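You operate a simulated robot arm through the tools that you are given. There is no shell and no other tool. Be economical: measure what you need, move in short steps, check, and stop when the job is done.

The job below is to be done with a simulated robot arm. You get a single attempt, and the scene is never put back.

Task
Sweep the floor dust into the floor inlet with the short broom.
Fine: pull the floor gate to 4 and run the fan; then stand the broom back, shut the gate and stop the fan. Set down upright: short broom.
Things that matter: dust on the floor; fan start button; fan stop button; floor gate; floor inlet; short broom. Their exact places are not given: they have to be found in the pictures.

It is judged by the outcome, as a careful person would: the job done as asked, and still so three seconds after it is handed in. It fails if anything else is knocked over, pushed out of place, dropped, spilled or broken.

Robot
A 6-joint arm with a two-finger gripper on a trunk, on a base that drives. Base frame: it is fixed to the floor where the robot stands at the start and does not move with it; the origin is under the middle of the robot, x ahead of it, y to its left, z up. Readings come in mm, degrees, newtons and seconds.
With the tool pointing down near the work surface it reaches from about 100 to 780 mm from the robot's upright axis, wherever it stands. Its first joint turns from -166.0 to 166.0 degrees. Places, roughly: dust on the floor [700, -100, 0]; fan start button [1000, 700, 1300]; fan stop button [1000, 700, 1200]; floor gate [1000, 0, 1000]; floor inlet [900, 0, 100]; short broom [1000, -750, 0]. Payload 2.45 kg.
Tool frame: the origin (TCP) lies between the finger pads and is the grasp point; the fingertips stand 26 mm ahead of it; z points along the fingers, y is the line along which they close. Largest opening 96 mm; the body of the gripper starts 69 mm behind the TCP.
Orientation is told as [roll, pitch, yaw] about the base's x, y, z axes, in that order, counted from this pose: with the fingers straight down and closing along the base's y, the tool's x points along the base's -x, its y along +y and its z along -z.

Tools
- The arm moves only by the tool arm_command. Its argument "deltas" is a list of rows, each a list of 3 entries, a list of its own where there are three numbers: the shift along the base's x, y, z in units of 30 mm (1.0 is 30 mm), then the turn, a rotation vector about the base's x, y, z in units of 4 degrees (1.0 is 4 degrees), then the opening, from 0 (shut) to 1 (fully open). In form: [[[x, y, z], [wx, wy, wz], grip], ...]. A call has 1 to 12 rows; each row shifts and turns the commanded pose from where the row before left it. A call with a number of a shift or a turn outside -1 to 1 is refused whole. Rows are played at 5 a second. More than 50 mm and 8.6 degrees between two rows, or a gripper value outside its range, and nothing of the call is played. Where a pose cannot be reached the arm comes as near as it can. A force on the tool above 70 N (or 10 N above the force at the start of the call, whichever is more), or a blocked arm, ends the call early, and 0.2 s more pass. The fingers move at their own pace and stop on an object; they squeeze with about 44 N. The grip force told is the motor's: it shows also when the fingers shut on nothing. Time passes only in rows, and 0.2 s behind the last, so rows that do not move let the fingers close. The reply holds the time, the measured pose of the TCP, the force on the tool along the base axes, the opening and the grip force, in the units named above and with some noise, with the torque about the TCP (base axes, N m) and any sound that the robot's microphone picked up.
- Cameras (640 x 400 px; columns grow to the right, rows downward): "scene" is now at [33.5, 165.7, 1146.8]; the picture's right is [0.10, -1.00, 0.00], its down [-0.28, -0.03, -0.96] and it looks along [0.96, 0.09, -0.28] (base axes); focal length 285 px, centre (320, 200). "wrist" rides on the gripper at [82, 3, -98] in the tool frame; the picture's right is [-0.04, 1.00, 0.00], its down [-0.73, -0.03, -0.68] and it looks along [-0.68, -0.03, 0.73] (tool axes); focal length 256 px, centre (320, 200).
- snapshot(camera): a new picture of that camera. No time passes.
- move_column(by): slides the trunk up (or, below 0, down) by that many mm; the arm and the scene camera ride with it, the base frame stays. It gives what a move gives, with no picture.
- steer(legs): drives the robot by 1 to 6 legs, each [ahead, turn to the left] in mm and degrees, along the robot's own axes; the way and the turn of a leg run together, so that a leg with both is an arc; at most 1500 mm and 180 degrees a leg. The arm and the cameras ride along, it lands a little off, and it stops where it bumps. It gives what a move gives.
- turn_head(pan, tilt): turns the head with the scene camera to pan (to the left, within 155 degrees either way) and tilt (down, from -29 to 69), counted from straight ahead of the robot. It gives what a move gives.
- measure_at(camera, pixels): for up to 12 pixels [column, row] of the newest picture of that camera ("zoom" is the newest enlarged one), the place [x, y, z] in the base frame of the surface seen there, good to about 2 mm. No time passes.
- inspect(camera, box): a new picture of the part [left, top, right, bottom] of that camera's present view, enlarged. No time passes.
- finish_job(): hands the job in; it is judged then, once.

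Work in short steps. Measure before you move; look again where a grasp or a placing could have gone wrong, and mend it. You have 80 turns and 52 pictures in all, those below and enlarged ones among them. Open the gripper and draw the arm clear of the work before you hand the job in, unless the task says otherwise; then end with one line.

The tools are called after "Emit:" as name(argument=value, ...) on one line, values as JSON. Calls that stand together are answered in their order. arm_command: Moves the arm, as the interface text tells. Its arguments: {"type":"object","properties":{"deltas":{"type":"array","items":{"type":"array"}}},"required":["deltas"]} The other tools are called the same way: move_column (by) slides the trunk up or down; steer (legs) drives the base; turn_head (pan, tilt) turns the head that bears the scene camera; snapshot (camera) takes a picture; measure_at (camera, pixels) gives the place of the surface under pixels of a picture; inspect (camera, box) takes an enlarged picture of a part of a camera's view; finish_job () hands the job in.

At the start:

```text
time_s: 0.0
eef_pos: [401.6, 205.9, 1001.0]
ee_rot: [0.2, 0.1, -0.1]
contact_force: [0.0, 0.5, 0.4]
moment: [0.02, 0.01, -0.05]
grip_width: 95.9
finger_force: 0.0
trunk travel left (down, up): [-150.0, 0.0]
robot x, y, heading: [-0.9, 2.4, -0.1]
head pan, tilt: [5.5, 16.3]
```

scene: 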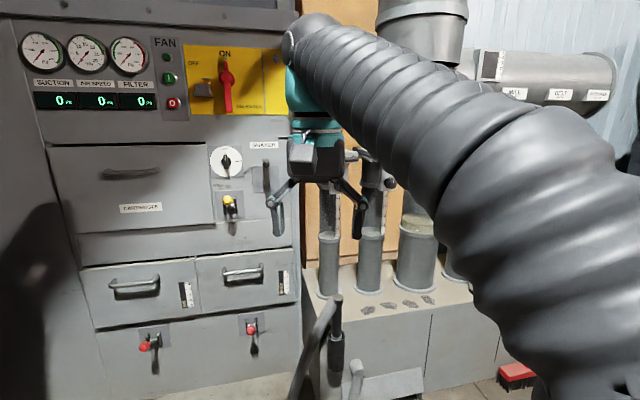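
wrist: 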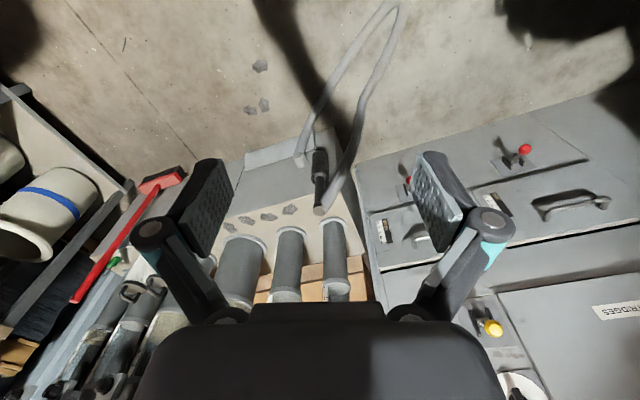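

The scene picture shows a fan panel at left and a red broom at far right bottom (515,370). I turn the head to see the right side and the floor.

Emit:
turn_head(pan=-25, tilt=35)

Emit:
snapshot(camera="scene")

Emit:
inspect(camera="wrist", box=[160, 0, 480, 240])

```text
time_s: 1.0
eef_pos: [401.8, 205.8, 1000.3]
ee_rot: [0.0, 0.0, 0.0]
contact_force: [0.2, -0.3, 0.0]
moment: [0.0, 0.01, -0.04]
grip_width: 95.9
finger_force: 0.0
trunk travel left (down, up): [-150.0, 0.0]
robot x, y, heading: [3.9, 1.5, -0.0]
head pan, tilt: [-25.0, 35.0]
```

```text
49 pictures are left
```

scene: 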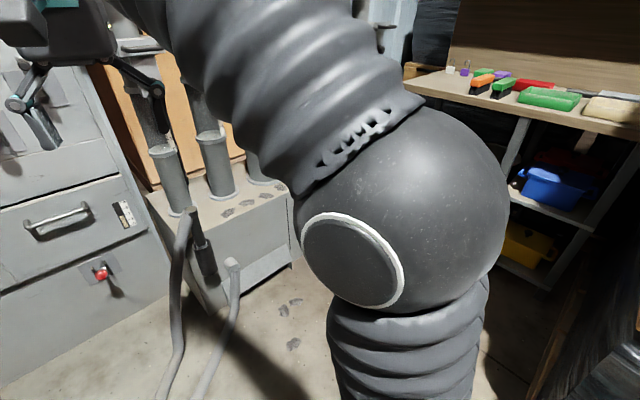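

```text
1.67 times, centred on (320, 120) of wrist
```

zoom: 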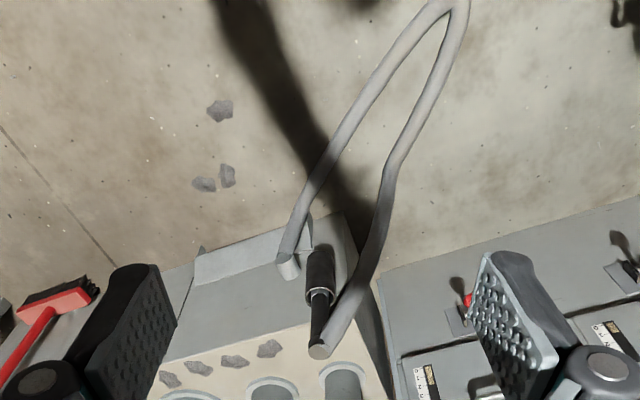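

Dust shows on the floor at zoom (219,111), (205,184), (227,175); a sloped inlet lip at (270,240); a broom with red head at (60,300). I measure these.

Emit:
measure_at(camera="zoom", pixels=[[219, 111], [205, 184], [227, 175], [200, 262], [250, 250], [330, 222], [220, 290], [230, 360], [288, 270], [320, 352], [60, 298], [20, 360]])

Emit:
measure_at(camera="scene", pixels=[[293, 344], [283, 310], [295, 301], [250, 278], [210, 310], [292, 265], [201, 350], [230, 262], [195, 220], [208, 265], [200, 200], [240, 240]])

Emit:
measure_at(camera="wrist", pixels=[[150, 185], [170, 180], [185, 170], [130, 215], [100, 260], [78, 296], [110, 265], [140, 185], [30, 320], [60, 200], [130, 290], [225, 165]])

```text
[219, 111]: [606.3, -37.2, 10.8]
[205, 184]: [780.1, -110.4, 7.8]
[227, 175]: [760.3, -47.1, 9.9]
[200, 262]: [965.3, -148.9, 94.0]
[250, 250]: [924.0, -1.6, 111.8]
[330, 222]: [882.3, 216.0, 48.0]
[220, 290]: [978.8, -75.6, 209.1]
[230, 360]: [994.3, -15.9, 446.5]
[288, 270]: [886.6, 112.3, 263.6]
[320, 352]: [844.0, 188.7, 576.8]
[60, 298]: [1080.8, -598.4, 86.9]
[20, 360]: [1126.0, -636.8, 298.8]
```

```text
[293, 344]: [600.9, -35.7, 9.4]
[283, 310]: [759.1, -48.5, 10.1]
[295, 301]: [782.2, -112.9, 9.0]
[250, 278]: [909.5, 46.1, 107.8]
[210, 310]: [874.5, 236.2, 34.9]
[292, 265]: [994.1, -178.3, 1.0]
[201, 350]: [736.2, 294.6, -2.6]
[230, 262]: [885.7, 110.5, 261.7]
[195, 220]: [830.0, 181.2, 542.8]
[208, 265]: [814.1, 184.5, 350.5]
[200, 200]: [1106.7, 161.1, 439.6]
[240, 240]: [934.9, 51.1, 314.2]
```

```text
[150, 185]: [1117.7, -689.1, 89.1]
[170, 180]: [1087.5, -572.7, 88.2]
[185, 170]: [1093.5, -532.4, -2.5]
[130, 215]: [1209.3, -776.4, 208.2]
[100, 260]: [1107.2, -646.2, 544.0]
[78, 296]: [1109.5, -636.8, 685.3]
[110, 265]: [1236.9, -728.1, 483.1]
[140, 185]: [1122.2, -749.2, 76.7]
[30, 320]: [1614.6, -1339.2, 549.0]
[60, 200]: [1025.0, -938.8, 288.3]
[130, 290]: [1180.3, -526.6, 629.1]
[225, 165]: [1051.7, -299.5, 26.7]
```

The broom stands near (1110,-640), handle top about z=690. The arm hides much, so I swing the TCP to the right.

Emit:
arm_command(deltas=[[[-0.3, -1, 0], [0, 0, 0], 1], [[-0.3, -1, 0], [0, 0, 0], 1], [[-0.3, -1, 0], [0, 0, 0], 1], [[-0.3, -1, 0], [0, 0, 0], 1], [[0, -1, 0], [0, 0, 0], 1], [[0, -1, 0], [0, 0, 0], 1], [[0, -1, 0], [0, 0, 0], 1], [[0, -1, 0], [0, 0, 0], 1], [[0, -1, 0], [0, 0, 0], 1], [[0, -1, 0], [0, 0, 0], 1], [[0, -1, 0], [0, 0, 0], 1], [[0, -1, 0], [0, 0, 0], 1]])

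Emit:
turn_head(pan=0, tilt=10)

Emit:
snapshot(camera="scene")

Emit:
snapshot(camera="wrist")

```text
time_s: 3.6
eef_pos: [366.5, -154.8, 999.1]
ee_rot: [0.0, 0.0, 0.0]
contact_force: [0.9, 0.9, -0.1]
moment: [-0.05, -0.02, 0.0]
grip_width: 96.2
finger_force: 0.1
trunk travel left (down, up): [-150.0, 0.0]
robot x, y, heading: [-0.8, 0.1, -0.1]
head pan, tilt: [-25.0, 35.0]
```

```text
time_s: 4.5
eef_pos: [365.9, -154.4, 999.4]
ee_rot: [0.0, -0.1, 0.1]
contact_force: [0.1, 0.2, 0.6]
moment: [-0.01, 0.01, -0.02]
grip_width: 96.0
finger_force: 0.0
trunk travel left (down, up): [-150.0, 0.0]
robot x, y, heading: [2.5, 3.4, -0.2]
head pan, tilt: [0.0, 10.0]
```

```text
47 pictures are left
```

scene: 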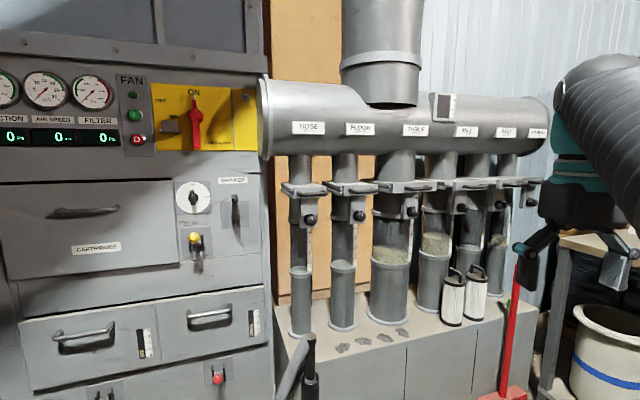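

```text
46 pictures are left
```

wrist: 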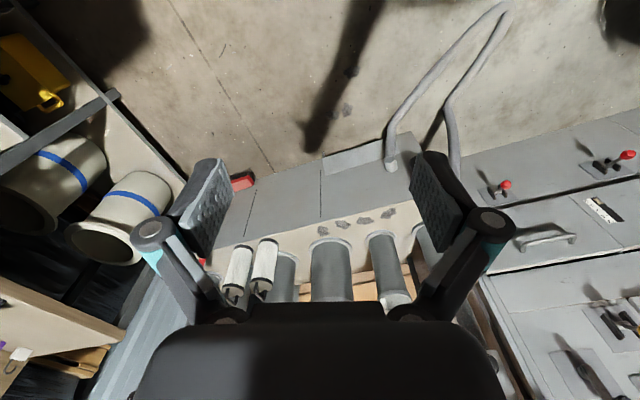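

Great view: gates labelled HOSE, FLOOR, TABLE... I enlarge the gates and the panel.

Emit:
inspect(camera="scene", box=[270, 110, 430, 230])

Emit:
measure_at(camera="zoom", pixels=[[360, 72], [355, 330], [358, 415], [330, 310], [430, 310], [280, 320], [310, 360], [160, 435], [562, 410], [350, 300], [390, 370], [300, 450]])

Emit:
inspect(camera="scene", box=[0, 60, 270, 260])

Emit:
measure_at(camera="zoom", pixels=[[318, 130], [325, 185], [322, 84], [345, 200], [450, 110], [300, 130]])

Emit:
inspect(camera="scene", box=[430, 230, 640, 400])

Emit:
measure_at(camera="zoom", pixels=[[262, 170], [255, 250], [240, 350], [228, 450], [220, 500], [268, 95], [180, 510], [280, 510], [350, 380], [300, 350]])

```text
3.33 times, centred on (350, 170) of scene
```

zoom: 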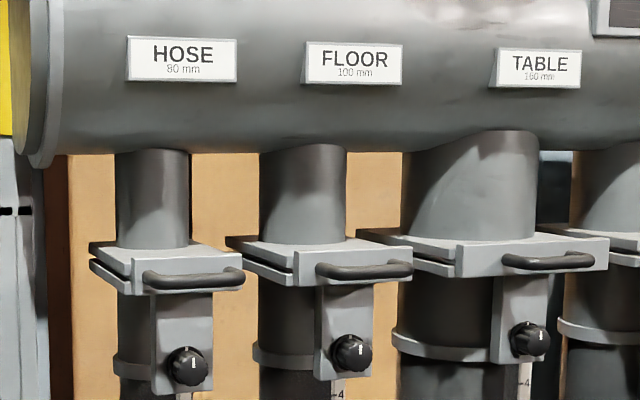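

```text
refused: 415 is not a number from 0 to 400
```

```text
2.00 times, centred on (135, 160) of scene
```

zoom: 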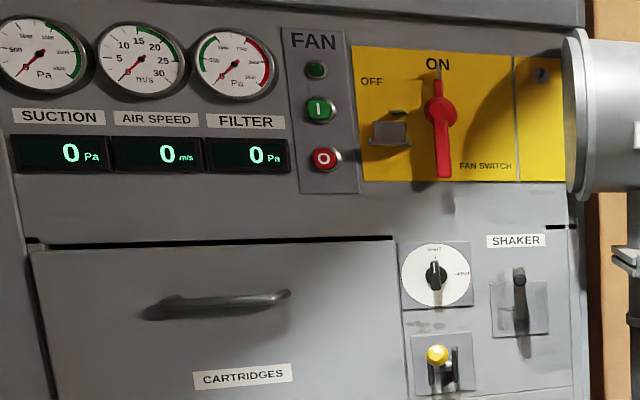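

```text
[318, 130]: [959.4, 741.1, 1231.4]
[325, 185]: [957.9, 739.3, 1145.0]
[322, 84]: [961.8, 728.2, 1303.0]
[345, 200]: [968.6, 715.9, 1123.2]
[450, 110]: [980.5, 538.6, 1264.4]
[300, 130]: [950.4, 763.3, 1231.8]
```

```text
2.35 times, centred on (535, 315) of scene
```

zoom: 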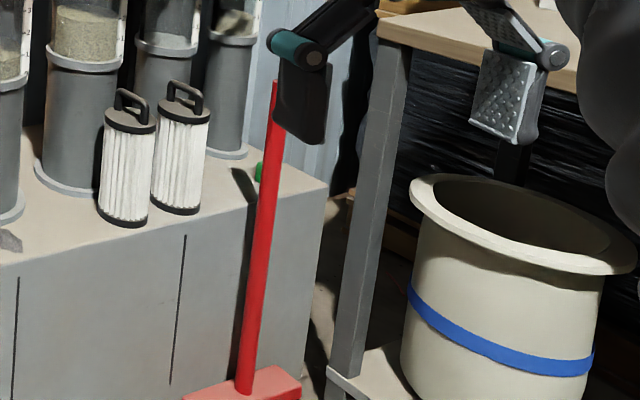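

```text
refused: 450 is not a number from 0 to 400
```

The gate and buttons are identified (I at zoom (318,110); O at (325,158)). Now measure broom in the newest zoom and the gate in the scene picture.

Emit:
measure_at(camera="zoom", pixels=[[272, 110], [268, 170], [260, 250], [250, 330], [244, 375], [270, 85], [200, 395], [285, 385], [350, 380], [262, 170], [320, 200], [220, 170]])

Emit:
measure_at(camera="scene", pixels=[[360, 191], [351, 191], [371, 191], [356, 205], [358, 216], [350, 183], [356, 190], [355, 230], [355, 240], [362, 209], [313, 193], [404, 190]])

Emit:
turn_head(pan=-35, tilt=30)

Emit:
snapshot(camera="scene")

```text
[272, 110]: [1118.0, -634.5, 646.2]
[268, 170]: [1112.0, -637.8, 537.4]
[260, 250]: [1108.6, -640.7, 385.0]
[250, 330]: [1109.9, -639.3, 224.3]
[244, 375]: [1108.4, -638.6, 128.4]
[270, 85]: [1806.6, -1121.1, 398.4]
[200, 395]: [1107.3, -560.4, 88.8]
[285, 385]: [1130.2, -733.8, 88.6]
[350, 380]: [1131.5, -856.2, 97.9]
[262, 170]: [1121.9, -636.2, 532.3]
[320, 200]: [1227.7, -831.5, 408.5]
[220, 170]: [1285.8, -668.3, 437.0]
```

```text
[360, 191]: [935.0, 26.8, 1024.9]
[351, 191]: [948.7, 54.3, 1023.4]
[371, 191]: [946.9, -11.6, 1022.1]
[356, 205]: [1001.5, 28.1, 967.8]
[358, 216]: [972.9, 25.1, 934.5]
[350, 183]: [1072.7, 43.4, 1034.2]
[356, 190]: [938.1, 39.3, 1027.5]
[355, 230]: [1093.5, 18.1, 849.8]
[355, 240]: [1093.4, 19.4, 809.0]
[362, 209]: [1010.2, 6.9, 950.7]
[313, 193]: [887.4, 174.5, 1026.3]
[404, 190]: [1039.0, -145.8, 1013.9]
```

```text
time_s: 5.5
eef_pos: [366.5, -155.5, 999.7]
ee_rot: [0.1, 0.0, -0.1]
contact_force: [0.1, -0.5, -0.3]
moment: [0.01, 0.02, 0.0]
grip_width: 96.0
finger_force: 0.1
trunk travel left (down, up): [-150.0, 0.0]
robot x, y, heading: [0.5, -0.8, 0.3]
head pan, tilt: [-35.0, 30.0]
```

```text
42 pictures are left
```

scene: 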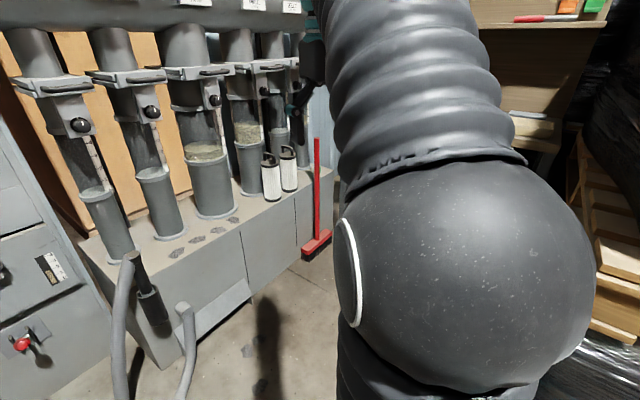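

The broom stands free at about (1120,-640); bench fronts are turned about 16°. I look down to see the base footprint, and at the gate from wherever I stand.

Emit:
turn_head(pan=20, tilt=69)

Emit:
snapshot(camera="scene")

```text
time_s: 6.7
eef_pos: [367.6, -155.7, 999.8]
ee_rot: [-0.1, 0.0, 0.1]
contact_force: [0.0, 0.7, 0.2]
moment: [0.0, -0.01, 0.02]
grip_width: 95.7
finger_force: 0.0
trunk travel left (down, up): [-150.0, 0.0]
robot x, y, heading: [0.7, 3.0, -0.1]
head pan, tilt: [20.0, 68.8]
```

```text
41 pictures are left
```

scene: 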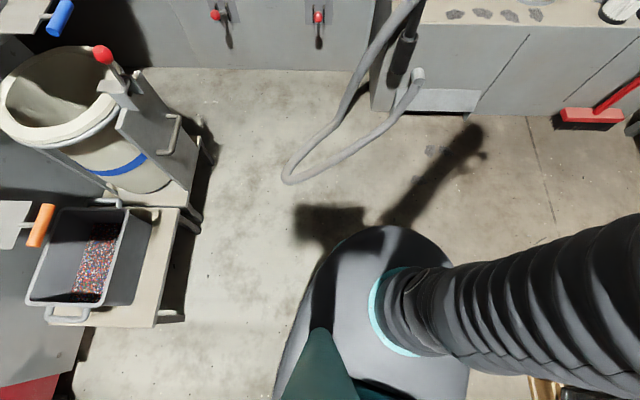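

Emit:
measure_at(camera="scene", pixels=[[378, 226], [330, 250], [290, 340], [275, 385], [440, 245], [416, 310], [405, 320], [380, 300], [290, 178], [150, 320], [190, 220], [455, 150]])

```text
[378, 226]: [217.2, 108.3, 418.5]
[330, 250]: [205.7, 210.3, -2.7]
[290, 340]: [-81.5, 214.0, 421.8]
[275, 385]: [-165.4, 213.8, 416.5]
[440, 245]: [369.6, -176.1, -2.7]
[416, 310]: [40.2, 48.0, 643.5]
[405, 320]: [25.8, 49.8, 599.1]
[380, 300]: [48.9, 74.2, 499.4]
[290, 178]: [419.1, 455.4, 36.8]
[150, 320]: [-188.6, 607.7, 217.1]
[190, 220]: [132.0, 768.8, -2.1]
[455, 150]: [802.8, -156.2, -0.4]
```

The base's front edge is at about 220 mm. I drive to roughly (290,-155) facing 15.6° so that the floor gate is about 680 mm ahead, staying clear of the dust.

Emit:
steer(legs=[[0, -28], [329, 0], [0, 43.6]])

Emit:
turn_head(pan=0, tilt=12)

Emit:
snapshot(camera="scene")

```text
time_s: 12.2
eef_pos: [688.4, -204.6, 1000.0]
ee_rot: [0.0, 0.0, 15.6]
contact_force: [-0.2, 0.0, -0.4]
moment: [0.01, 0.01, -0.03]
grip_width: 95.8
finger_force: 0.0
trunk travel left (down, up): [-150.0, 0.0]
robot x, y, heading: [292.7, -150.8, 15.4]
head pan, tilt: [20.0, 68.8]
```

```text
time_s: 13.5
eef_pos: [687.1, -203.3, 999.7]
ee_rot: [0.1, -0.2, 15.7]
contact_force: [0.6, 0.2, 0.1]
moment: [0.01, 0.01, 0.0]
grip_width: 95.9
finger_force: 0.0
trunk travel left (down, up): [-150.0, 0.0]
robot x, y, heading: [294.4, -151.0, 15.7]
head pan, tilt: [0.0, 12.0]
```

```text
40 pictures are left
```

scene: 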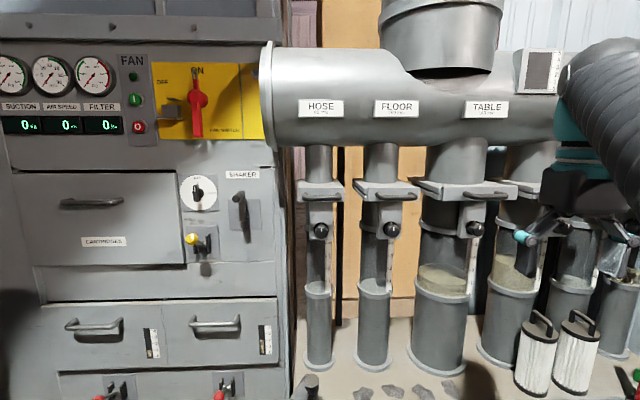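

Now frontal. I enlarge the floor gate at (390,200).

Emit:
inspect(camera="scene", box=[340, 165, 450, 300])

Emit:
measure_at(camera="scene", pixels=[[396, 197], [380, 196], [413, 196], [391, 229], [391, 210], [370, 188], [410, 186], [388, 250], [404, 190], [376, 192], [318, 196], [391, 203]])

```text
2.96 times, centred on (395, 232) of scene
```

zoom: 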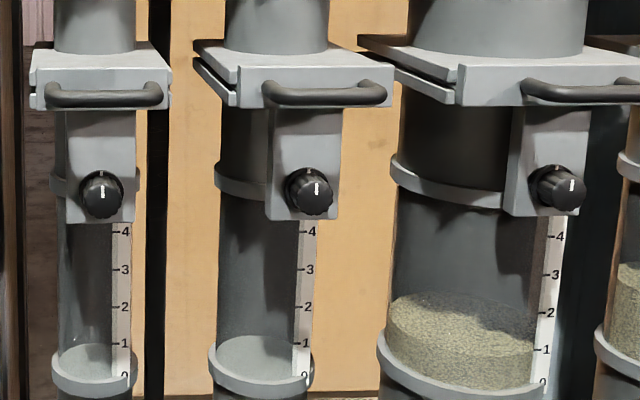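

```text
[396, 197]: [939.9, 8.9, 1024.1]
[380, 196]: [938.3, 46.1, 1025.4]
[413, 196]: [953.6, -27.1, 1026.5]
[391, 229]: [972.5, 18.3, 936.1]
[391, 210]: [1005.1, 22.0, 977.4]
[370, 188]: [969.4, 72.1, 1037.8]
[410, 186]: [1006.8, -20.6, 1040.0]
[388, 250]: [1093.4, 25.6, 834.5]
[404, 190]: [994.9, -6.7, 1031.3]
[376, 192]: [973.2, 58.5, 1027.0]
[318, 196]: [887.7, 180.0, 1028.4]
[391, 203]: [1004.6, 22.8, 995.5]
```

The scale strips at the tubes run 0–4 with a knobbed bracket; I need a closer look. I turn the tool to point forward with the fingers closing vertically, and stop about 150 mm before the handle.

Emit:
arm_command(deltas=[[[0.16, 0.27, 0.04], [0.971, -0.545, -0.787], 1], [[0.16, 0.27, 0.04], [0.971, -0.545, -0.787], 1], [[0.16, 0.27, 0.04], [0.971, -0.545, -0.787], 1], [[0.16, 0.27, 0.04], [0.971, -0.545, -0.787], 1], [[0.16, 0.27, 0.04], [0.971, -0.545, -0.787], 1], [[0.16, 0.27, 0.04], [0.971, -0.545, -0.787], 1], [[0.16, 0.27, 0.04], [0.971, -0.545, -0.787], 1], [[0.16, 0.27, 0.04], [0.971, -0.545, -0.787], 1], [[0.16, 0.27, 0.04], [0.971, -0.545, -0.787], 1], [[0.16, 0.27, 0.04], [0.971, -0.545, -0.787], 1], [[0.16, 0.27, 0.04], [0.971, -0.545, -0.787], 1]])

Emit:
arm_command(deltas=[[[0.16, 0.27, 0.04], [0.971, -0.545, -0.787], 1], [[0.16, 0.27, 0.04], [0.971, -0.545, -0.787], 1], [[0.16, 0.27, 0.04], [0.971, -0.545, -0.787], 1], [[0.16, 0.27, 0.04], [0.971, -0.545, -0.787], 1], [[0.16, 0.27, 0.04], [0.971, -0.545, -0.787], 1], [[0.16, 0.27, 0.04], [0.971, -0.545, -0.787], 1], [[0.16, 0.27, 0.04], [0.971, -0.545, -0.787], 1], [[0.16, 0.27, 0.04], [0.971, -0.545, -0.787], 1], [[0.16, 0.27, 0.04], [0.971, -0.545, -0.787], 1], [[0.16, 0.27, 0.04], [0.971, -0.545, -0.787], 1], [[0.16, 0.27, 0.04], [0.971, -0.545, -0.787], 1]])

Emit:
snapshot(camera="wrist")

Emit:
snapshot(camera="scene")

```text
time_s: 15.9
eef_pos: [739.4, -115.4, 1012.5]
ee_rot: [45.0, -19.4, -29.3]
contact_force: [0.4, -0.3, -1.3]
moment: [-0.02, -0.01, 0.02]
grip_width: 96.0
finger_force: 0.0
trunk travel left (down, up): [-150.0, 0.0]
robot x, y, heading: [289.4, -153.0, 15.6]
head pan, tilt: [0.0, 12.0]
```

```text
time_s: 18.3
eef_pos: [790.9, -28.0, 1026.1]
ee_rot: [89.5, -1.0, -73.2]
contact_force: [0.0, -0.2, -0.7]
moment: [0.01, 0.01, 0.0]
grip_width: 96.0
finger_force: 0.1
trunk travel left (down, up): [-150.0, 0.0]
robot x, y, heading: [291.8, -154.2, 15.6]
head pan, tilt: [0.0, 12.0]
```

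```text
38 pictures are left
```

wrist: 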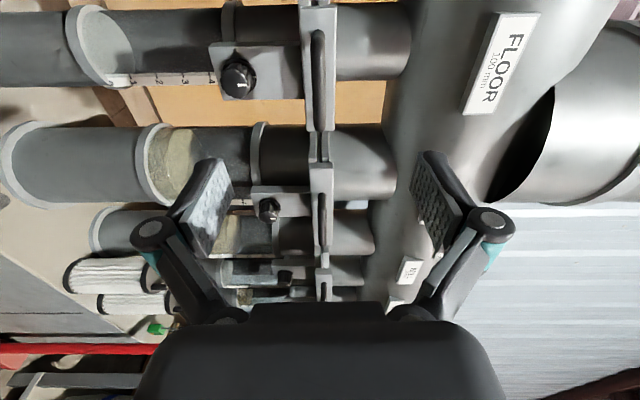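

```text
37 pictures are left
```

scene: 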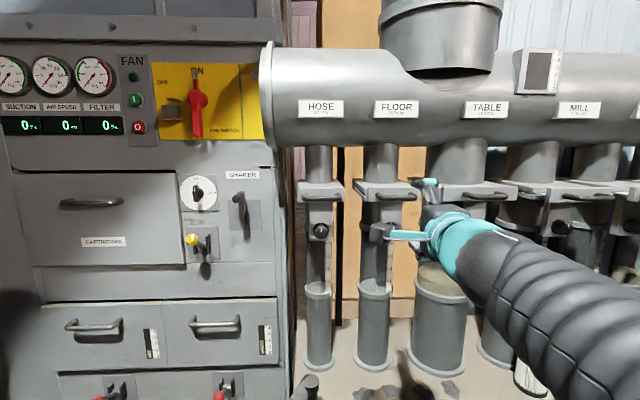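

The wrist picture shows the floor handle at (318,80) and knob at (238,78). I enlarge it.

Emit:
inspect(camera="wrist", box=[100, 0, 420, 200])

Emit:
measure_at(camera="wrist", pixels=[[318, 35], [318, 80], [318, 120], [312, 80], [324, 80], [308, 20], [328, 130], [238, 78], [270, 75], [330, 60], [306, 80], [318, 8]])

```text
2.00 times, centred on (260, 100) of wrist
```

zoom: 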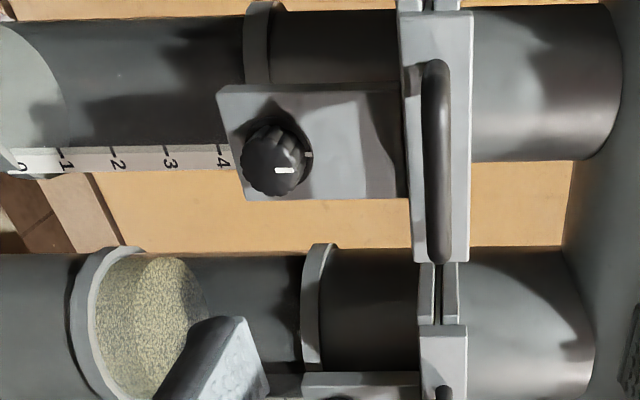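

```text
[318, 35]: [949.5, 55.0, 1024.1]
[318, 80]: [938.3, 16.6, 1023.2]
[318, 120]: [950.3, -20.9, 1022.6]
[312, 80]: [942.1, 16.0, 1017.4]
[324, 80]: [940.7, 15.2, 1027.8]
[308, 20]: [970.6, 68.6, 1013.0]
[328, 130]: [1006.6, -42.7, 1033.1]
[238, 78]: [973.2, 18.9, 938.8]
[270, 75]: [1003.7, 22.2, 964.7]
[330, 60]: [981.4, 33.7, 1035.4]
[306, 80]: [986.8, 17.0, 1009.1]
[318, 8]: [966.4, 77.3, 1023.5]
```

Bar centre is about (944,18,1023), with roughly 35 mm clear behind it. I move in along the tool axis with the gripper open.

Emit:
arm_command(deltas=[[[0.85, 0.256, -0.02], [0, 0, 0], 0.7], [[0.85, 0.256, -0.02], [0, 0, 0], 0.6], [[0.85, 0.256, -0.02], [0, 0, 0], 0.6], [[0.85, 0.256, -0.02], [0, 0, 0], 0.6], [[0.85, 0.256, -0.02], [0, 0, 0], 0.6], [[0.85, 0.256, -0.02], [0, 0, 0], 0.6]])

Emit:
snapshot(camera="wrist")

```text
time_s: 19.7
eef_pos: [945.3, 18.9, 1023.8]
ee_rot: [90.0, 0.0, -73.9]
contact_force: [-1.0, -0.1, 0.8]
moment: [0.0, 0.02, 0.0]
grip_width: 57.4
finger_force: 0.1
trunk travel left (down, up): [-150.0, 0.0]
robot x, y, heading: [293.4, -151.7, 15.7]
head pan, tilt: [0.0, 12.0]
```

```text
35 pictures are left
```

wrist: 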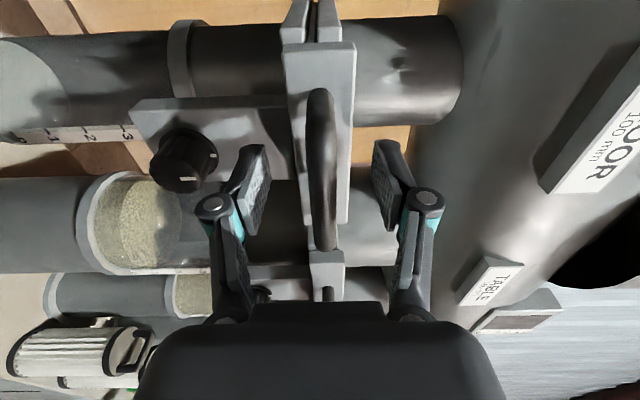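

The fingers straddle the bar. I close and check the grip, then pull a little.

Emit:
arm_command(deltas=[[[0, 0, 0], [0, 0, 0], 0], [[0, 0, 0], [0, 0, 0], 0], [[0, 0, 0], [0, 0, 0], 0], [[-0.32, -0.1, 0], [0, 0, 0], 0], [[-0.32, -0.1, 0], [0, 0, 0], 0], [[-0.32, -0.1, 0], [0, 0, 0], 0]])

Emit:
snapshot(camera="wrist")

Emit:
inspect(camera="scene", box=[330, 150, 450, 240])

```text
time_s: 21.1
eef_pos: [915.9, 9.5, 1023.7]
ee_rot: [90.2, 0.0, -74.2]
contact_force: [1.6, -5.1, 18.3]
moment: [-0.05, 0.03, 0.29]
grip_width: 12.5
finger_force: 39.0
trunk travel left (down, up): [-150.0, 0.0]
robot x, y, heading: [292.7, -153.3, 15.4]
head pan, tilt: [0.0, 12.0]
```

```text
34 pictures are left
```

wrist: 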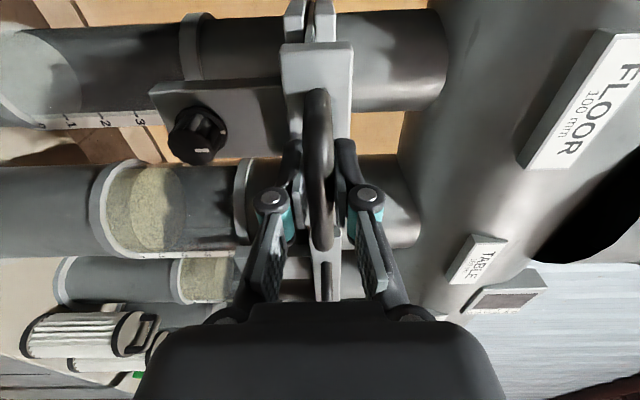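

```text
4.44 times, centred on (390, 195) of scene
```

zoom: 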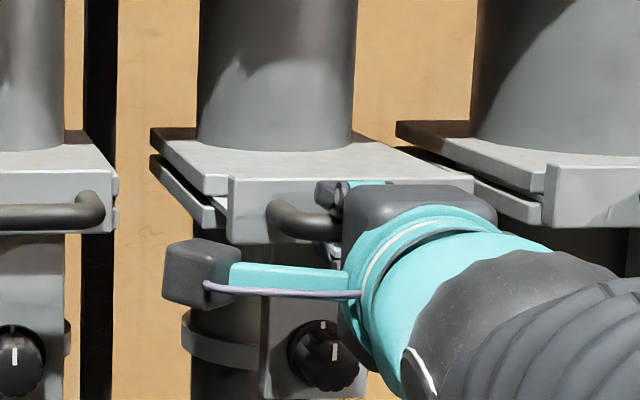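

The slider seems to follow (front plate nearer). I check by measuring the front plate and the frame behind it.

Emit:
measure_at(camera="wrist", pixels=[[315, 65], [340, 80], [322, 20], [310, 10], [296, 30], [200, 130], [130, 110], [300, 100]])

Emit:
inspect(camera="wrist", box=[220, 0, 420, 140])

```text
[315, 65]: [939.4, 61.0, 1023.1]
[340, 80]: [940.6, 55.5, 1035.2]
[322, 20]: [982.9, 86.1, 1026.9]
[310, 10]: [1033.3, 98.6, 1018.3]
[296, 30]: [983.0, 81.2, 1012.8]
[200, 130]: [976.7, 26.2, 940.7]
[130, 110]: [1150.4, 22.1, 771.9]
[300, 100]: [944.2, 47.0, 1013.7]
```

```text
2.86 times, centred on (320, 70) of wrist
```

zoom: 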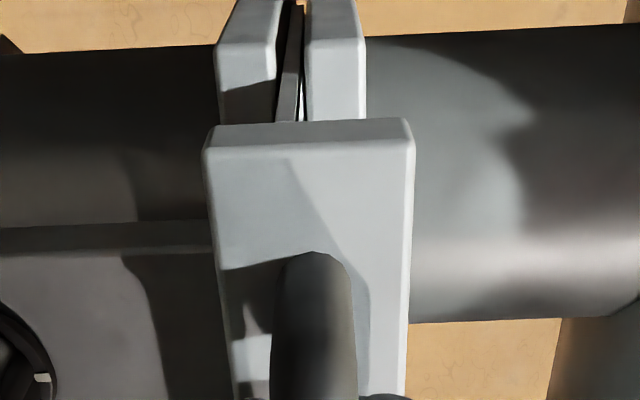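

The plate came out about 30 mm (zoom shows the blade between frames). I pull 20 mm more, release, back off and rise to look down on the blade for marks.

Emit:
arm_command(deltas=[[[-0.32, -0.1, 0], [0, 0, 0], 0], [[-0.32, -0.1, 0], [0, 0, 0], 0], [[0, 0, 0], [0, 0, 0], 0.6], [[0, 0, 0], [0, 0, 0], 0.6], [[-0.7, -0.21, 0], [0, 0, 0], 0.6], [[-0.7, -0.21, 0], [0, 0, 0], 0.6], [[0, 0, 1], [0, 0, 0], 0.6], [[0, 0, 1], [0, 0, 0], 0.6], [[0, 0, 1], [0, 0, 0], 0.6], [[0, 0, 1], [0, 0, 0], 0.6]])

Emit:
snapshot(camera="wrist")

```text
time_s: 23.3
eef_pos: [854.0, 5.4, 1123.0]
ee_rot: [90.9, 14.5, -71.7]
contact_force: [1.1, -1.9, -1.4]
moment: [0.0, -0.12, 0.12]
grip_width: 57.4
finger_force: 0.0
out of reach, approached as far as the arm can: row 8, 9
trunk travel left (down, up): [-150.0, 0.0]
robot x, y, heading: [293.5, -155.2, 15.6]
head pan, tilt: [0.0, 12.0]
```

```text
31 pictures are left
```

wrist: 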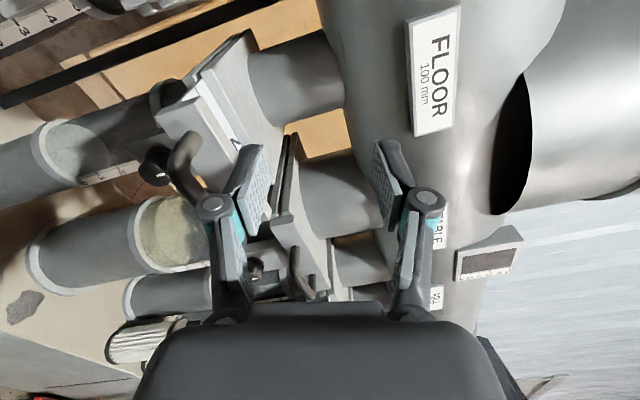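

Marks appear on the blade top near (235,130). I enlarge.

Emit:
inspect(camera="wrist", box=[150, 20, 290, 220])

Emit:
measure_at(camera="wrist", pixels=[[235, 142], [215, 70], [245, 35], [205, 120], [165, 140], [250, 100], [187, 150]])

```text
2.00 times, centred on (220, 120) of wrist
```

zoom: 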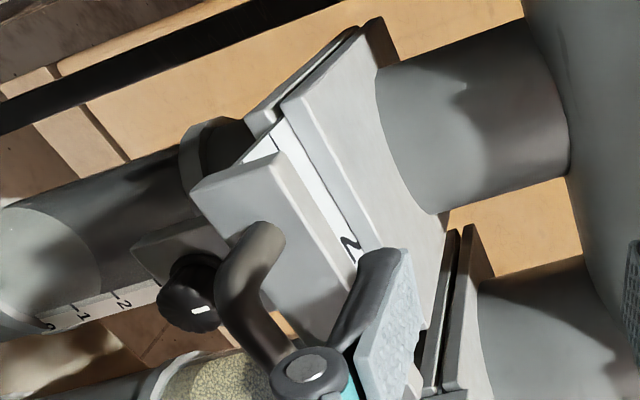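

```text
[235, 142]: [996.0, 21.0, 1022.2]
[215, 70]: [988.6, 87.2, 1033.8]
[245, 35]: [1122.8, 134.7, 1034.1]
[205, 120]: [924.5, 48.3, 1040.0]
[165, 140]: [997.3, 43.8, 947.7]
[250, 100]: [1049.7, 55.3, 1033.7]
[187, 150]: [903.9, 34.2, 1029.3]
```

I see a "2" at the frame edge with about 50 mm pulled, so 4 should be near 100 mm. I go back down to regrasp.

Emit:
arm_command(deltas=[[[0, 0, -1], [0, 0, 0], 0.6], [[0, 0, -1], [0, 0, 0], 0.6], [[0, 0, -1], [0, 0, 0], 0.6], [[0, 0, 0], [0, 0, 0], 0.6]])

```text
time_s: 24.3
eef_pos: [854.0, -0.5, 1057.5]
ee_rot: [89.9, 0.0, -73.6]
contact_force: [-0.3, 0.5, 0.6]
moment: [0.02, -0.01, -0.02]
grip_width: 57.5
finger_force: 0.0
out of reach, approached as far as the arm can: row 2, 3
trunk travel left (down, up): [-150.0, 0.0]
robot x, y, heading: [294.1, -148.7, 15.5]
head pan, tilt: [0.0, 12.0]
```

Orientation recovered. I line up at handle height, move in, grip and pull about 50 mm more.

Emit:
arm_command(deltas=[[[0, -0.14, -0.57], [0, 0, 0], 0.6], [[0, -0.14, -0.57], [0, 0, 0], 0.6], [[0.71, 0.21, 0], [0, 0, 0], 0.6], [[0.71, 0.21, 0], [0, 0, 0], 0.6], [[0, 0, 0], [0, 0, 0], 0], [[0, 0, 0], [0, 0, 0], 0], [[0, 0, 0], [0, 0, 0], 0], [[-0.4, -0.123, 0], [0, 0, 0], 0], [[-0.4, -0.123, 0], [0, 0, 0], 0], [[-0.4, -0.123, 0], [0, 0, 0], 0], [[-0.4, -0.123, 0], [0, 0, 0], 0]])

```text
time_s: 26.7
eef_pos: [851.4, -8.6, 1023.8]
ee_rot: [89.3, -0.1, -74.3]
contact_force: [1.7, -1.5, -35.7]
moment: [-0.1, -0.08, 0.45]
grip_width: 12.5
finger_force: 39.2
out of reach, approached as far as the arm can: row 1
trunk travel left (down, up): [-150.0, 0.0]
robot x, y, heading: [293.9, -154.5, 15.9]
head pan, tilt: [0.0, 12.0]
```

Gripped and pulled. I release, back away, and rise to look at the scale.

Emit:
arm_command(deltas=[[[0, 0, 0], [0, 0, 0], 0.6], [[0, 0, 0], [0, 0, 0], 0.6], [[-0.7, -0.21, 0], [0, 0, 0], 0.6], [[-0.7, -0.21, 0], [0, 0, 0], 0.6], [[0, 0, 0.9], [0, 0, 0], 0.6], [[0, 0, 0.9], [0, 0, 0], 0.6], [[-0.25, 0.9, 0.4], [0, 0, 0], 0.4], [[-0.25, 0.9, 0], [0, 0, 0], 0.2]])

Emit:
inspect(camera="wrist", box=[0, 0, 320, 200])

```text
time_s: 28.5
eef_pos: [791.4, 36.5, 1058.3]
ee_rot: [85.7, 18.3, -69.4]
contact_force: [0.8, -1.8, -0.9]
moment: [0.01, 0.0, 0.14]
grip_width: 19.3
finger_force: 0.0
out of reach, approached as far as the arm can: row 5, 6, 7, 8
trunk travel left (down, up): [-150.0, 0.0]
robot x, y, heading: [294.1, -151.6, 15.4]
head pan, tilt: [0.0, 12.0]
```

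```text
2.00 times, centred on (160, 100) of wrist
```

zoom: 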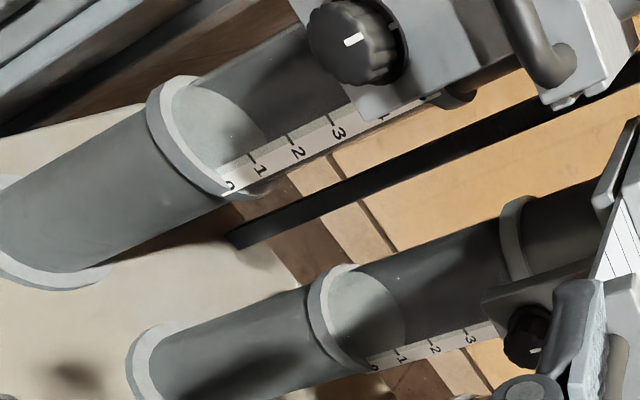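

The blade scale is just at the zoom's right edge; I enlarge there.

Emit:
inspect(camera="wrist", box=[240, 30, 440, 200])

```text
2.35 times, centred on (340, 115) of wrist
```

zoom: 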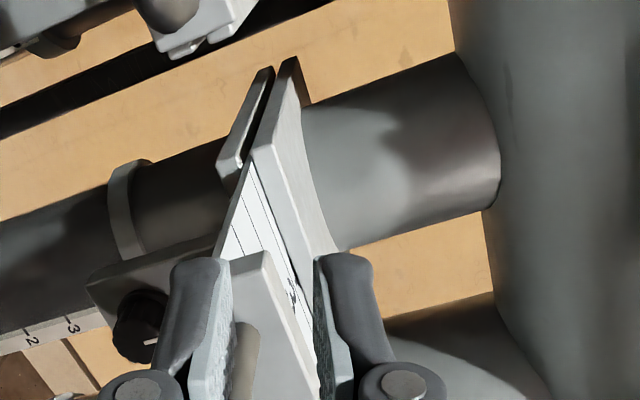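

Lines on the blade show but numbers are hidden; I move a bit forward, right and up for a better view.

Emit:
arm_command(deltas=[[[0.3, -0.9, 0.9], [0, 0, 0], 0], [[0.5, -0.9, 0.9], [0, 0, 0], 0], [[0.7, 0, 0.9], [0, 0, 0], 0], [[0.7, 0, 0.5], [0, 0, 0], 0]])

Emit:
snapshot(camera="wrist")

```text
time_s: 29.5
eef_pos: [858.0, -18.5, 1174.5]
ee_rot: [90.0, 0.0, -74.3]
contact_force: [-0.7, -0.4, 0.5]
moment: [0.01, 0.03, -0.01]
grip_width: 0.3
finger_force: 28.3
trunk travel left (down, up): [-150.0, 0.0]
robot x, y, heading: [293.6, -150.9, 15.5]
head pan, tilt: [0.0, 12.0]
```

```text
27 pictures are left
```

wrist: 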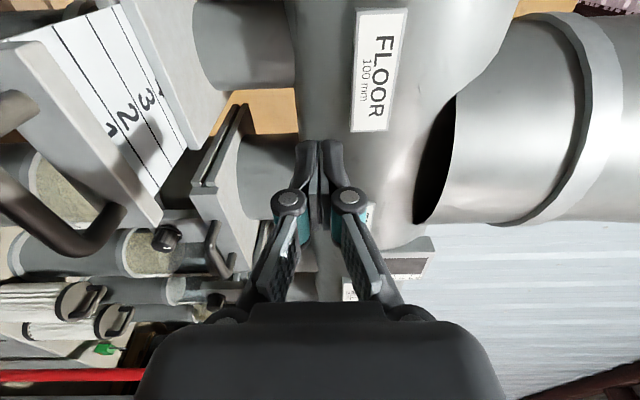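

Perfect view of the scale: 2, 3 and something at the frame edge. I enlarge and measure.

Emit:
inspect(camera="wrist", box=[0, 0, 240, 200])

Emit:
measure_at(camera="wrist", pixels=[[149, 190], [162, 178], [175, 163], [186, 150], [60, 75], [90, 10], [100, 150], [150, 215]])

```text
2.00 times, centred on (120, 100) of wrist
```

zoom: 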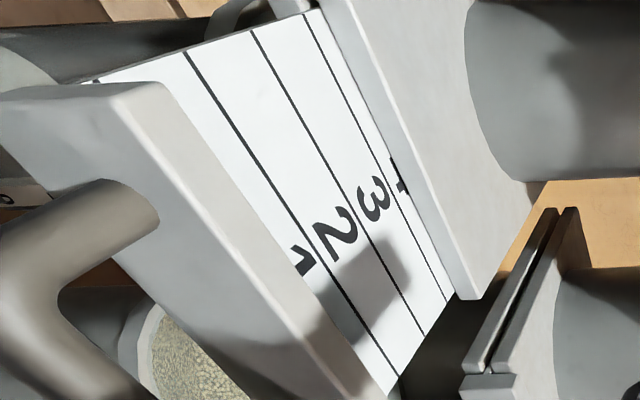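

```text
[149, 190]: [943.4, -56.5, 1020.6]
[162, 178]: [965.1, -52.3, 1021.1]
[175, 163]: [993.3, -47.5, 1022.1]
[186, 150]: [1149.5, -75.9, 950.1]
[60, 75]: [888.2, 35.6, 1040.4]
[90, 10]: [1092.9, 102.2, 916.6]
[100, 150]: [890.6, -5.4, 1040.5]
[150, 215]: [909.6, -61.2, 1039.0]
```

I measure points on the three lines, the frame edge and the block's back edge to learn the spacing.

Emit:
measure_at(camera="zoom", pixels=[[308, 233], [366, 233], [417, 239], [352, 300], [402, 295], [440, 286], [200, 72], [265, 56], [318, 36], [130, 90], [350, 92], [420, 215]])

```text
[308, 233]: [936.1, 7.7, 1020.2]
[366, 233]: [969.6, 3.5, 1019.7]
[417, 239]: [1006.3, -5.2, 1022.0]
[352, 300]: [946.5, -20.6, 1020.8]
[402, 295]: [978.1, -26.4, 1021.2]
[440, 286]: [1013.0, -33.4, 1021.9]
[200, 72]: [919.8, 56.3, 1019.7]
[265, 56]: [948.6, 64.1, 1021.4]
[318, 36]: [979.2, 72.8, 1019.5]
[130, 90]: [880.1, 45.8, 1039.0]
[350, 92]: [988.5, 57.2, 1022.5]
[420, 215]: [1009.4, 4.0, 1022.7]
```

Line spacing is about 30 mm and the edge sits about 8 mm past line 3 (98 mm pulled = 3.27), consistent with 4 at 120 mm. I go down in front of the handle again, well back.

Emit:
arm_command(deltas=[[[-0.9, -0.1, 0], [0, 0, 0], 0.2], [[-0.9, -0.1, 0], [0, 0, 0], 0.4], [[-0.5, -0.1, 0], [0, 0, 0], 0.6], [[0, 0, -1], [0, 0, 0], 0.6], [[0, 0, -1], [0, 0, 0], 0.6], [[0, 0, -1], [0, 0, 0], 0.6], [[0, 0, -1], [0, 0, 0], 0.6], [[0, 0, -1], [0, 0, 0], 0.6], [[0, 0, 0], [0, 0, 0], 0.6]])

```text
time_s: 31.5
eef_pos: [788.2, -24.5, 1036.0]
ee_rot: [89.8, 0.1, -73.9]
contact_force: [-0.1, -0.4, -1.1]
moment: [0.02, 0.02, 0.02]
grip_width: 57.7
finger_force: 0.1
out of reach, approached as far as the arm can: row 8
trunk travel left (down, up): [-150.0, 0.0]
robot x, y, heading: [291.8, -152.7, 15.7]
head pan, tilt: [0.0, 12.0]
```

Close to line. I descend, move in, grip, pull 22 mm, then release and back off.

Emit:
arm_command(deltas=[[[0, 0, -0.42], [0, 0, 0], 0.6], [[0.7, 0.17, 0], [0, 0, 0], 0.6], [[0.7, 0.17, 0], [0, 0, 0], 0.6], [[0.7, 0.17, 0], [0, 0, 0], 0.6], [[0, 0, 0], [0, 0, 0], 0], [[0, 0, 0], [0, 0, 0], 0], [[0, 0, 0], [0, 0, 0], 0], [[-0.35, -0.11, 0], [0, 0, 0], 0], [[-0.35, -0.11, 0], [0, 0, 0], 0], [[0, 0, 0], [0, 0, 0], 0]])

```text
time_s: 33.7
eef_pos: [832.9, -15.7, 1023.5]
ee_rot: [90.0, 0.0, -74.2]
contact_force: [26.1, 7.1, 27.7]
moment: [-0.1, 0.1, 0.07]
grip_width: 12.1
finger_force: 39.3
trunk travel left (down, up): [-150.0, 0.0]
robot x, y, heading: [294.0, -154.6, 15.7]
head pan, tilt: [0.0, 12.0]
```

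A resisting force of 26 N suggests the stop. I release, back off, rise to 1174 and look at the scale.

Emit:
arm_command(deltas=[[[0, 0, 0], [0, 0, 0], 0.6], [[0, 0, 0], [0, 0, 0], 0.6], [[-0.75, -0.2, 0], [0, 0, 0], 0.6], [[-0.75, -0.2, 0], [0, 0, 0], 0.6], [[0, 0, 1], [0, 0, 0], 0.4], [[0, 0, 1], [0, 0, 0], 0.2], [[0, 0, 1], [0, 0, 0], 0], [[0, 0, 1], [0, 0, 0], 0], [[0, 0, 1], [0, 0, 0], 0], [[0.8, 0.1, 0], [0, 0, 0], 0], [[0.8, 0.1, 0], [0, 0, 0], 0], [[0.5, 0.1, 0], [0, 0, 0], 0]])

Emit:
inspect(camera="wrist", box=[0, 0, 240, 200])

```text
time_s: 36.3
eef_pos: [849.1, -18.0, 1165.0]
ee_rot: [90.1, 0.0, -74.4]
contact_force: [-1.2, 0.3, 0.7]
moment: [0.01, 0.01, -0.03]
grip_width: 0.0
finger_force: 28.5
out of reach, approached as far as the arm can: row 5
trunk travel left (down, up): [-150.0, 0.0]
robot x, y, heading: [292.1, -152.8, 15.4]
head pan, tilt: [0.0, 12.0]
```

```text
2.00 times, centred on (120, 100) of wrist
```

zoom: 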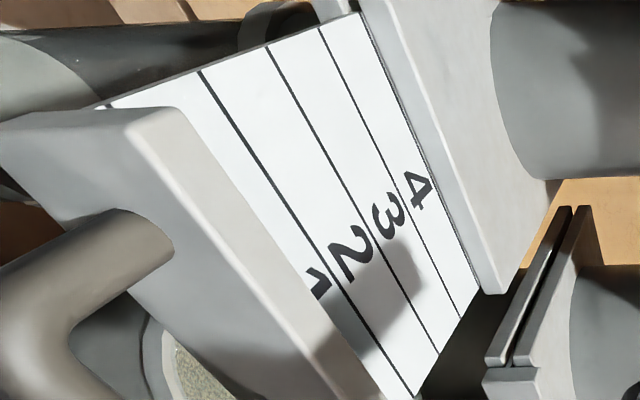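

Line 4 now lies right at the frame edge: the gate is at 4. Next I drive toward the fan buttons, standing near (360,170), clear of the hose loop and dust.

Emit:
arm_command(deltas=[[[-1, -0.3, 0], [0, 0, 0], 0], [[-1, -0.3, 0], [0, 0, 0], 0], [[-1, -0.3, 0], [0, 0, 0], 0]])

Emit:
steer(legs=[[0, 62.7], [330, 0], [0, -33]])

Emit:
turn_head(pan=0, tilt=12)

Emit:
snapshot(camera="scene")

```text
time_s: 37.1
eef_pos: [756.9, -47.5, 1164.6]
ee_rot: [89.8, 0.0, -74.4]
contact_force: [0.6, -0.4, -0.9]
moment: [0.0, -0.02, 0.01]
grip_width: 0.0
finger_force: 28.8
trunk travel left (down, up): [-150.0, 0.0]
robot x, y, heading: [290.3, -153.9, 15.6]
head pan, tilt: [0.0, 12.0]
```

```text
time_s: 43.7
eef_pos: [710.9, 498.5, 1164.5]
ee_rot: [89.9, 0.0, -44.8]
contact_force: [0.4, -0.3, 0.1]
moment: [-0.01, 0.03, 0.02]
grip_width: 0.0
finger_force: 28.8
trunk travel left (down, up): [-150.0, 0.0]
robot x, y, heading: [360.7, 180.2, 44.9]
head pan, tilt: [0.0, 12.0]
```

```text
time_s: 44.3
eef_pos: [710.9, 497.8, 1166.2]
ee_rot: [89.9, 0.0, -44.7]
contact_force: [1.1, 0.2, -0.3]
moment: [-0.01, 0.05, 0.02]
grip_width: 0.0
finger_force: 28.0
trunk travel left (down, up): [-150.0, 0.0]
robot x, y, heading: [356.3, 176.3, 45.3]
head pan, tilt: [0.0, 12.0]
```

```text
24 pictures are left
```

scene: 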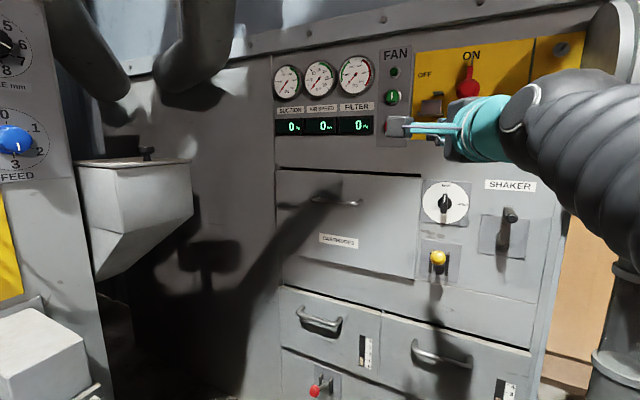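

The start button is at (393,97); the stop is behind the gripper. I measure the button and panel points.

Emit:
measure_at(camera="scene", pixels=[[393, 97], [393, 94], [394, 72], [384, 84], [404, 84], [406, 60], [383, 60], [390, 97], [396, 97], [383, 112], [300, 200], [400, 200]])

Emit:
snapshot(camera="wrist")

```text
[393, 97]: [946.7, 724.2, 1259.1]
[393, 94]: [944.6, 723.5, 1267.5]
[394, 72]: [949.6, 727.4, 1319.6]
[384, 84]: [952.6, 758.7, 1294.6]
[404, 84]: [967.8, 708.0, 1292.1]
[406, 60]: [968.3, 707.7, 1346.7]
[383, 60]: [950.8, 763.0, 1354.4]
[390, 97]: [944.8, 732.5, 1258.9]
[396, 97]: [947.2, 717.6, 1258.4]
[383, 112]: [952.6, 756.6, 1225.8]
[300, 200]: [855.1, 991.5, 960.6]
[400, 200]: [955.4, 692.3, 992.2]
```

```text
23 pictures are left
```

wrist: 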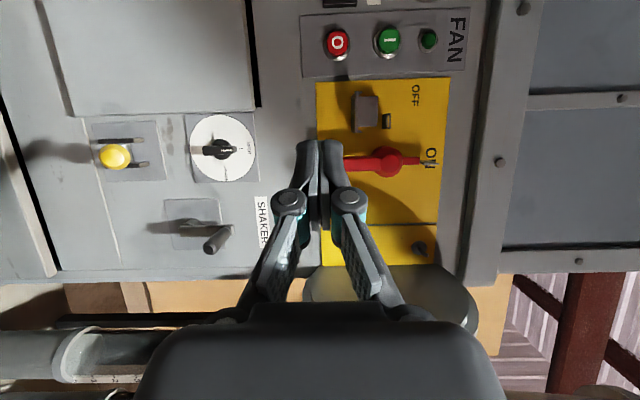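

I measure start/stop in the wrist picture to confirm, then turn the tool square to the panel and stop 50 mm before the start button.

Emit:
measure_at(camera="wrist", pixels=[[389, 40], [337, 42], [385, 40], [333, 42], [389, 36], [337, 38]])

Emit:
arm_command(deltas=[[[0.675, 0.854, 0.396], [0, 0, -0.894], 0], [[0.675, 0.854, 0.396], [0, 0, -0.894], 0], [[0.675, 0.854, 0.396], [0, 0, -0.894], 0], [[0.675, 0.854, 0.396], [0, 0, -0.894], 0], [[0.675, 0.854, 0.396], [0, 0, -0.894], 0], [[0.675, 0.854, 0.396], [0, 0, -0.894], 0], [[0.675, 0.854, 0.396], [0, 0, -0.894], 0], [[0.675, 0.854, 0.396], [0, 0, -0.894], 0], [[0, 0, 0], [0, 0, 0], 0]])

Emit:
snapshot(camera="wrist")

```text
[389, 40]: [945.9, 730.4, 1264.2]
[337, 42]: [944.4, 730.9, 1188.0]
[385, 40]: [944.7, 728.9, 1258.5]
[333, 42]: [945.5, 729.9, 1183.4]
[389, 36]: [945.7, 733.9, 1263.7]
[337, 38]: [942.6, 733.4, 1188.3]
```

```text
time_s: 46.3
eef_pos: [866.5, 700.3, 1251.4]
ee_rot: [89.9, 0.1, -73.5]
contact_force: [0.0, 0.0, 0.5]
moment: [0.02, 0.01, 0.02]
grip_width: 0.2
finger_force: 28.3
out of reach, approached as far as the arm can: row 8
trunk travel left (down, up): [-150.0, 0.0]
robot x, y, heading: [361.2, 182.6, 45.1]
head pan, tilt: [0.0, 12.0]
```

```text
22 pictures are left
```

wrist: 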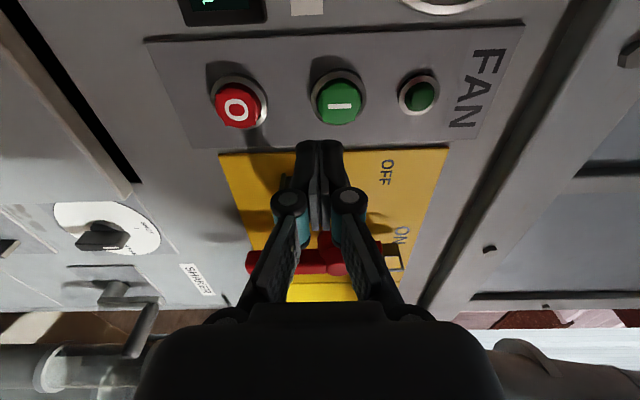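

The arm is at its reach limit, about 60 mm short. I check how much room the base has by the hose.

Emit:
turn_head(pan=10, tilt=69)

Emit:
snapshot(camera="scene")

```text
time_s: 47.6
eef_pos: [866.5, 700.2, 1252.4]
ee_rot: [89.9, 0.1, -73.4]
contact_force: [0.5, 0.7, -0.4]
moment: [-0.01, -0.01, -0.01]
grip_width: 0.0
finger_force: 27.7
trunk travel left (down, up): [-150.0, 0.0]
robot x, y, heading: [358.0, 174.3, 45.1]
head pan, tilt: [10.0, 68.8]
```

```text
21 pictures are left
```

scene: 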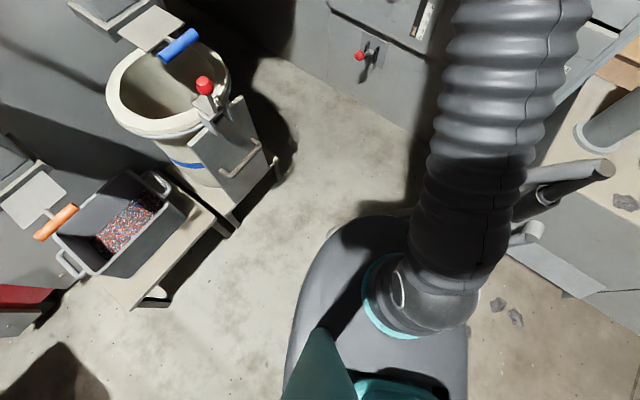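

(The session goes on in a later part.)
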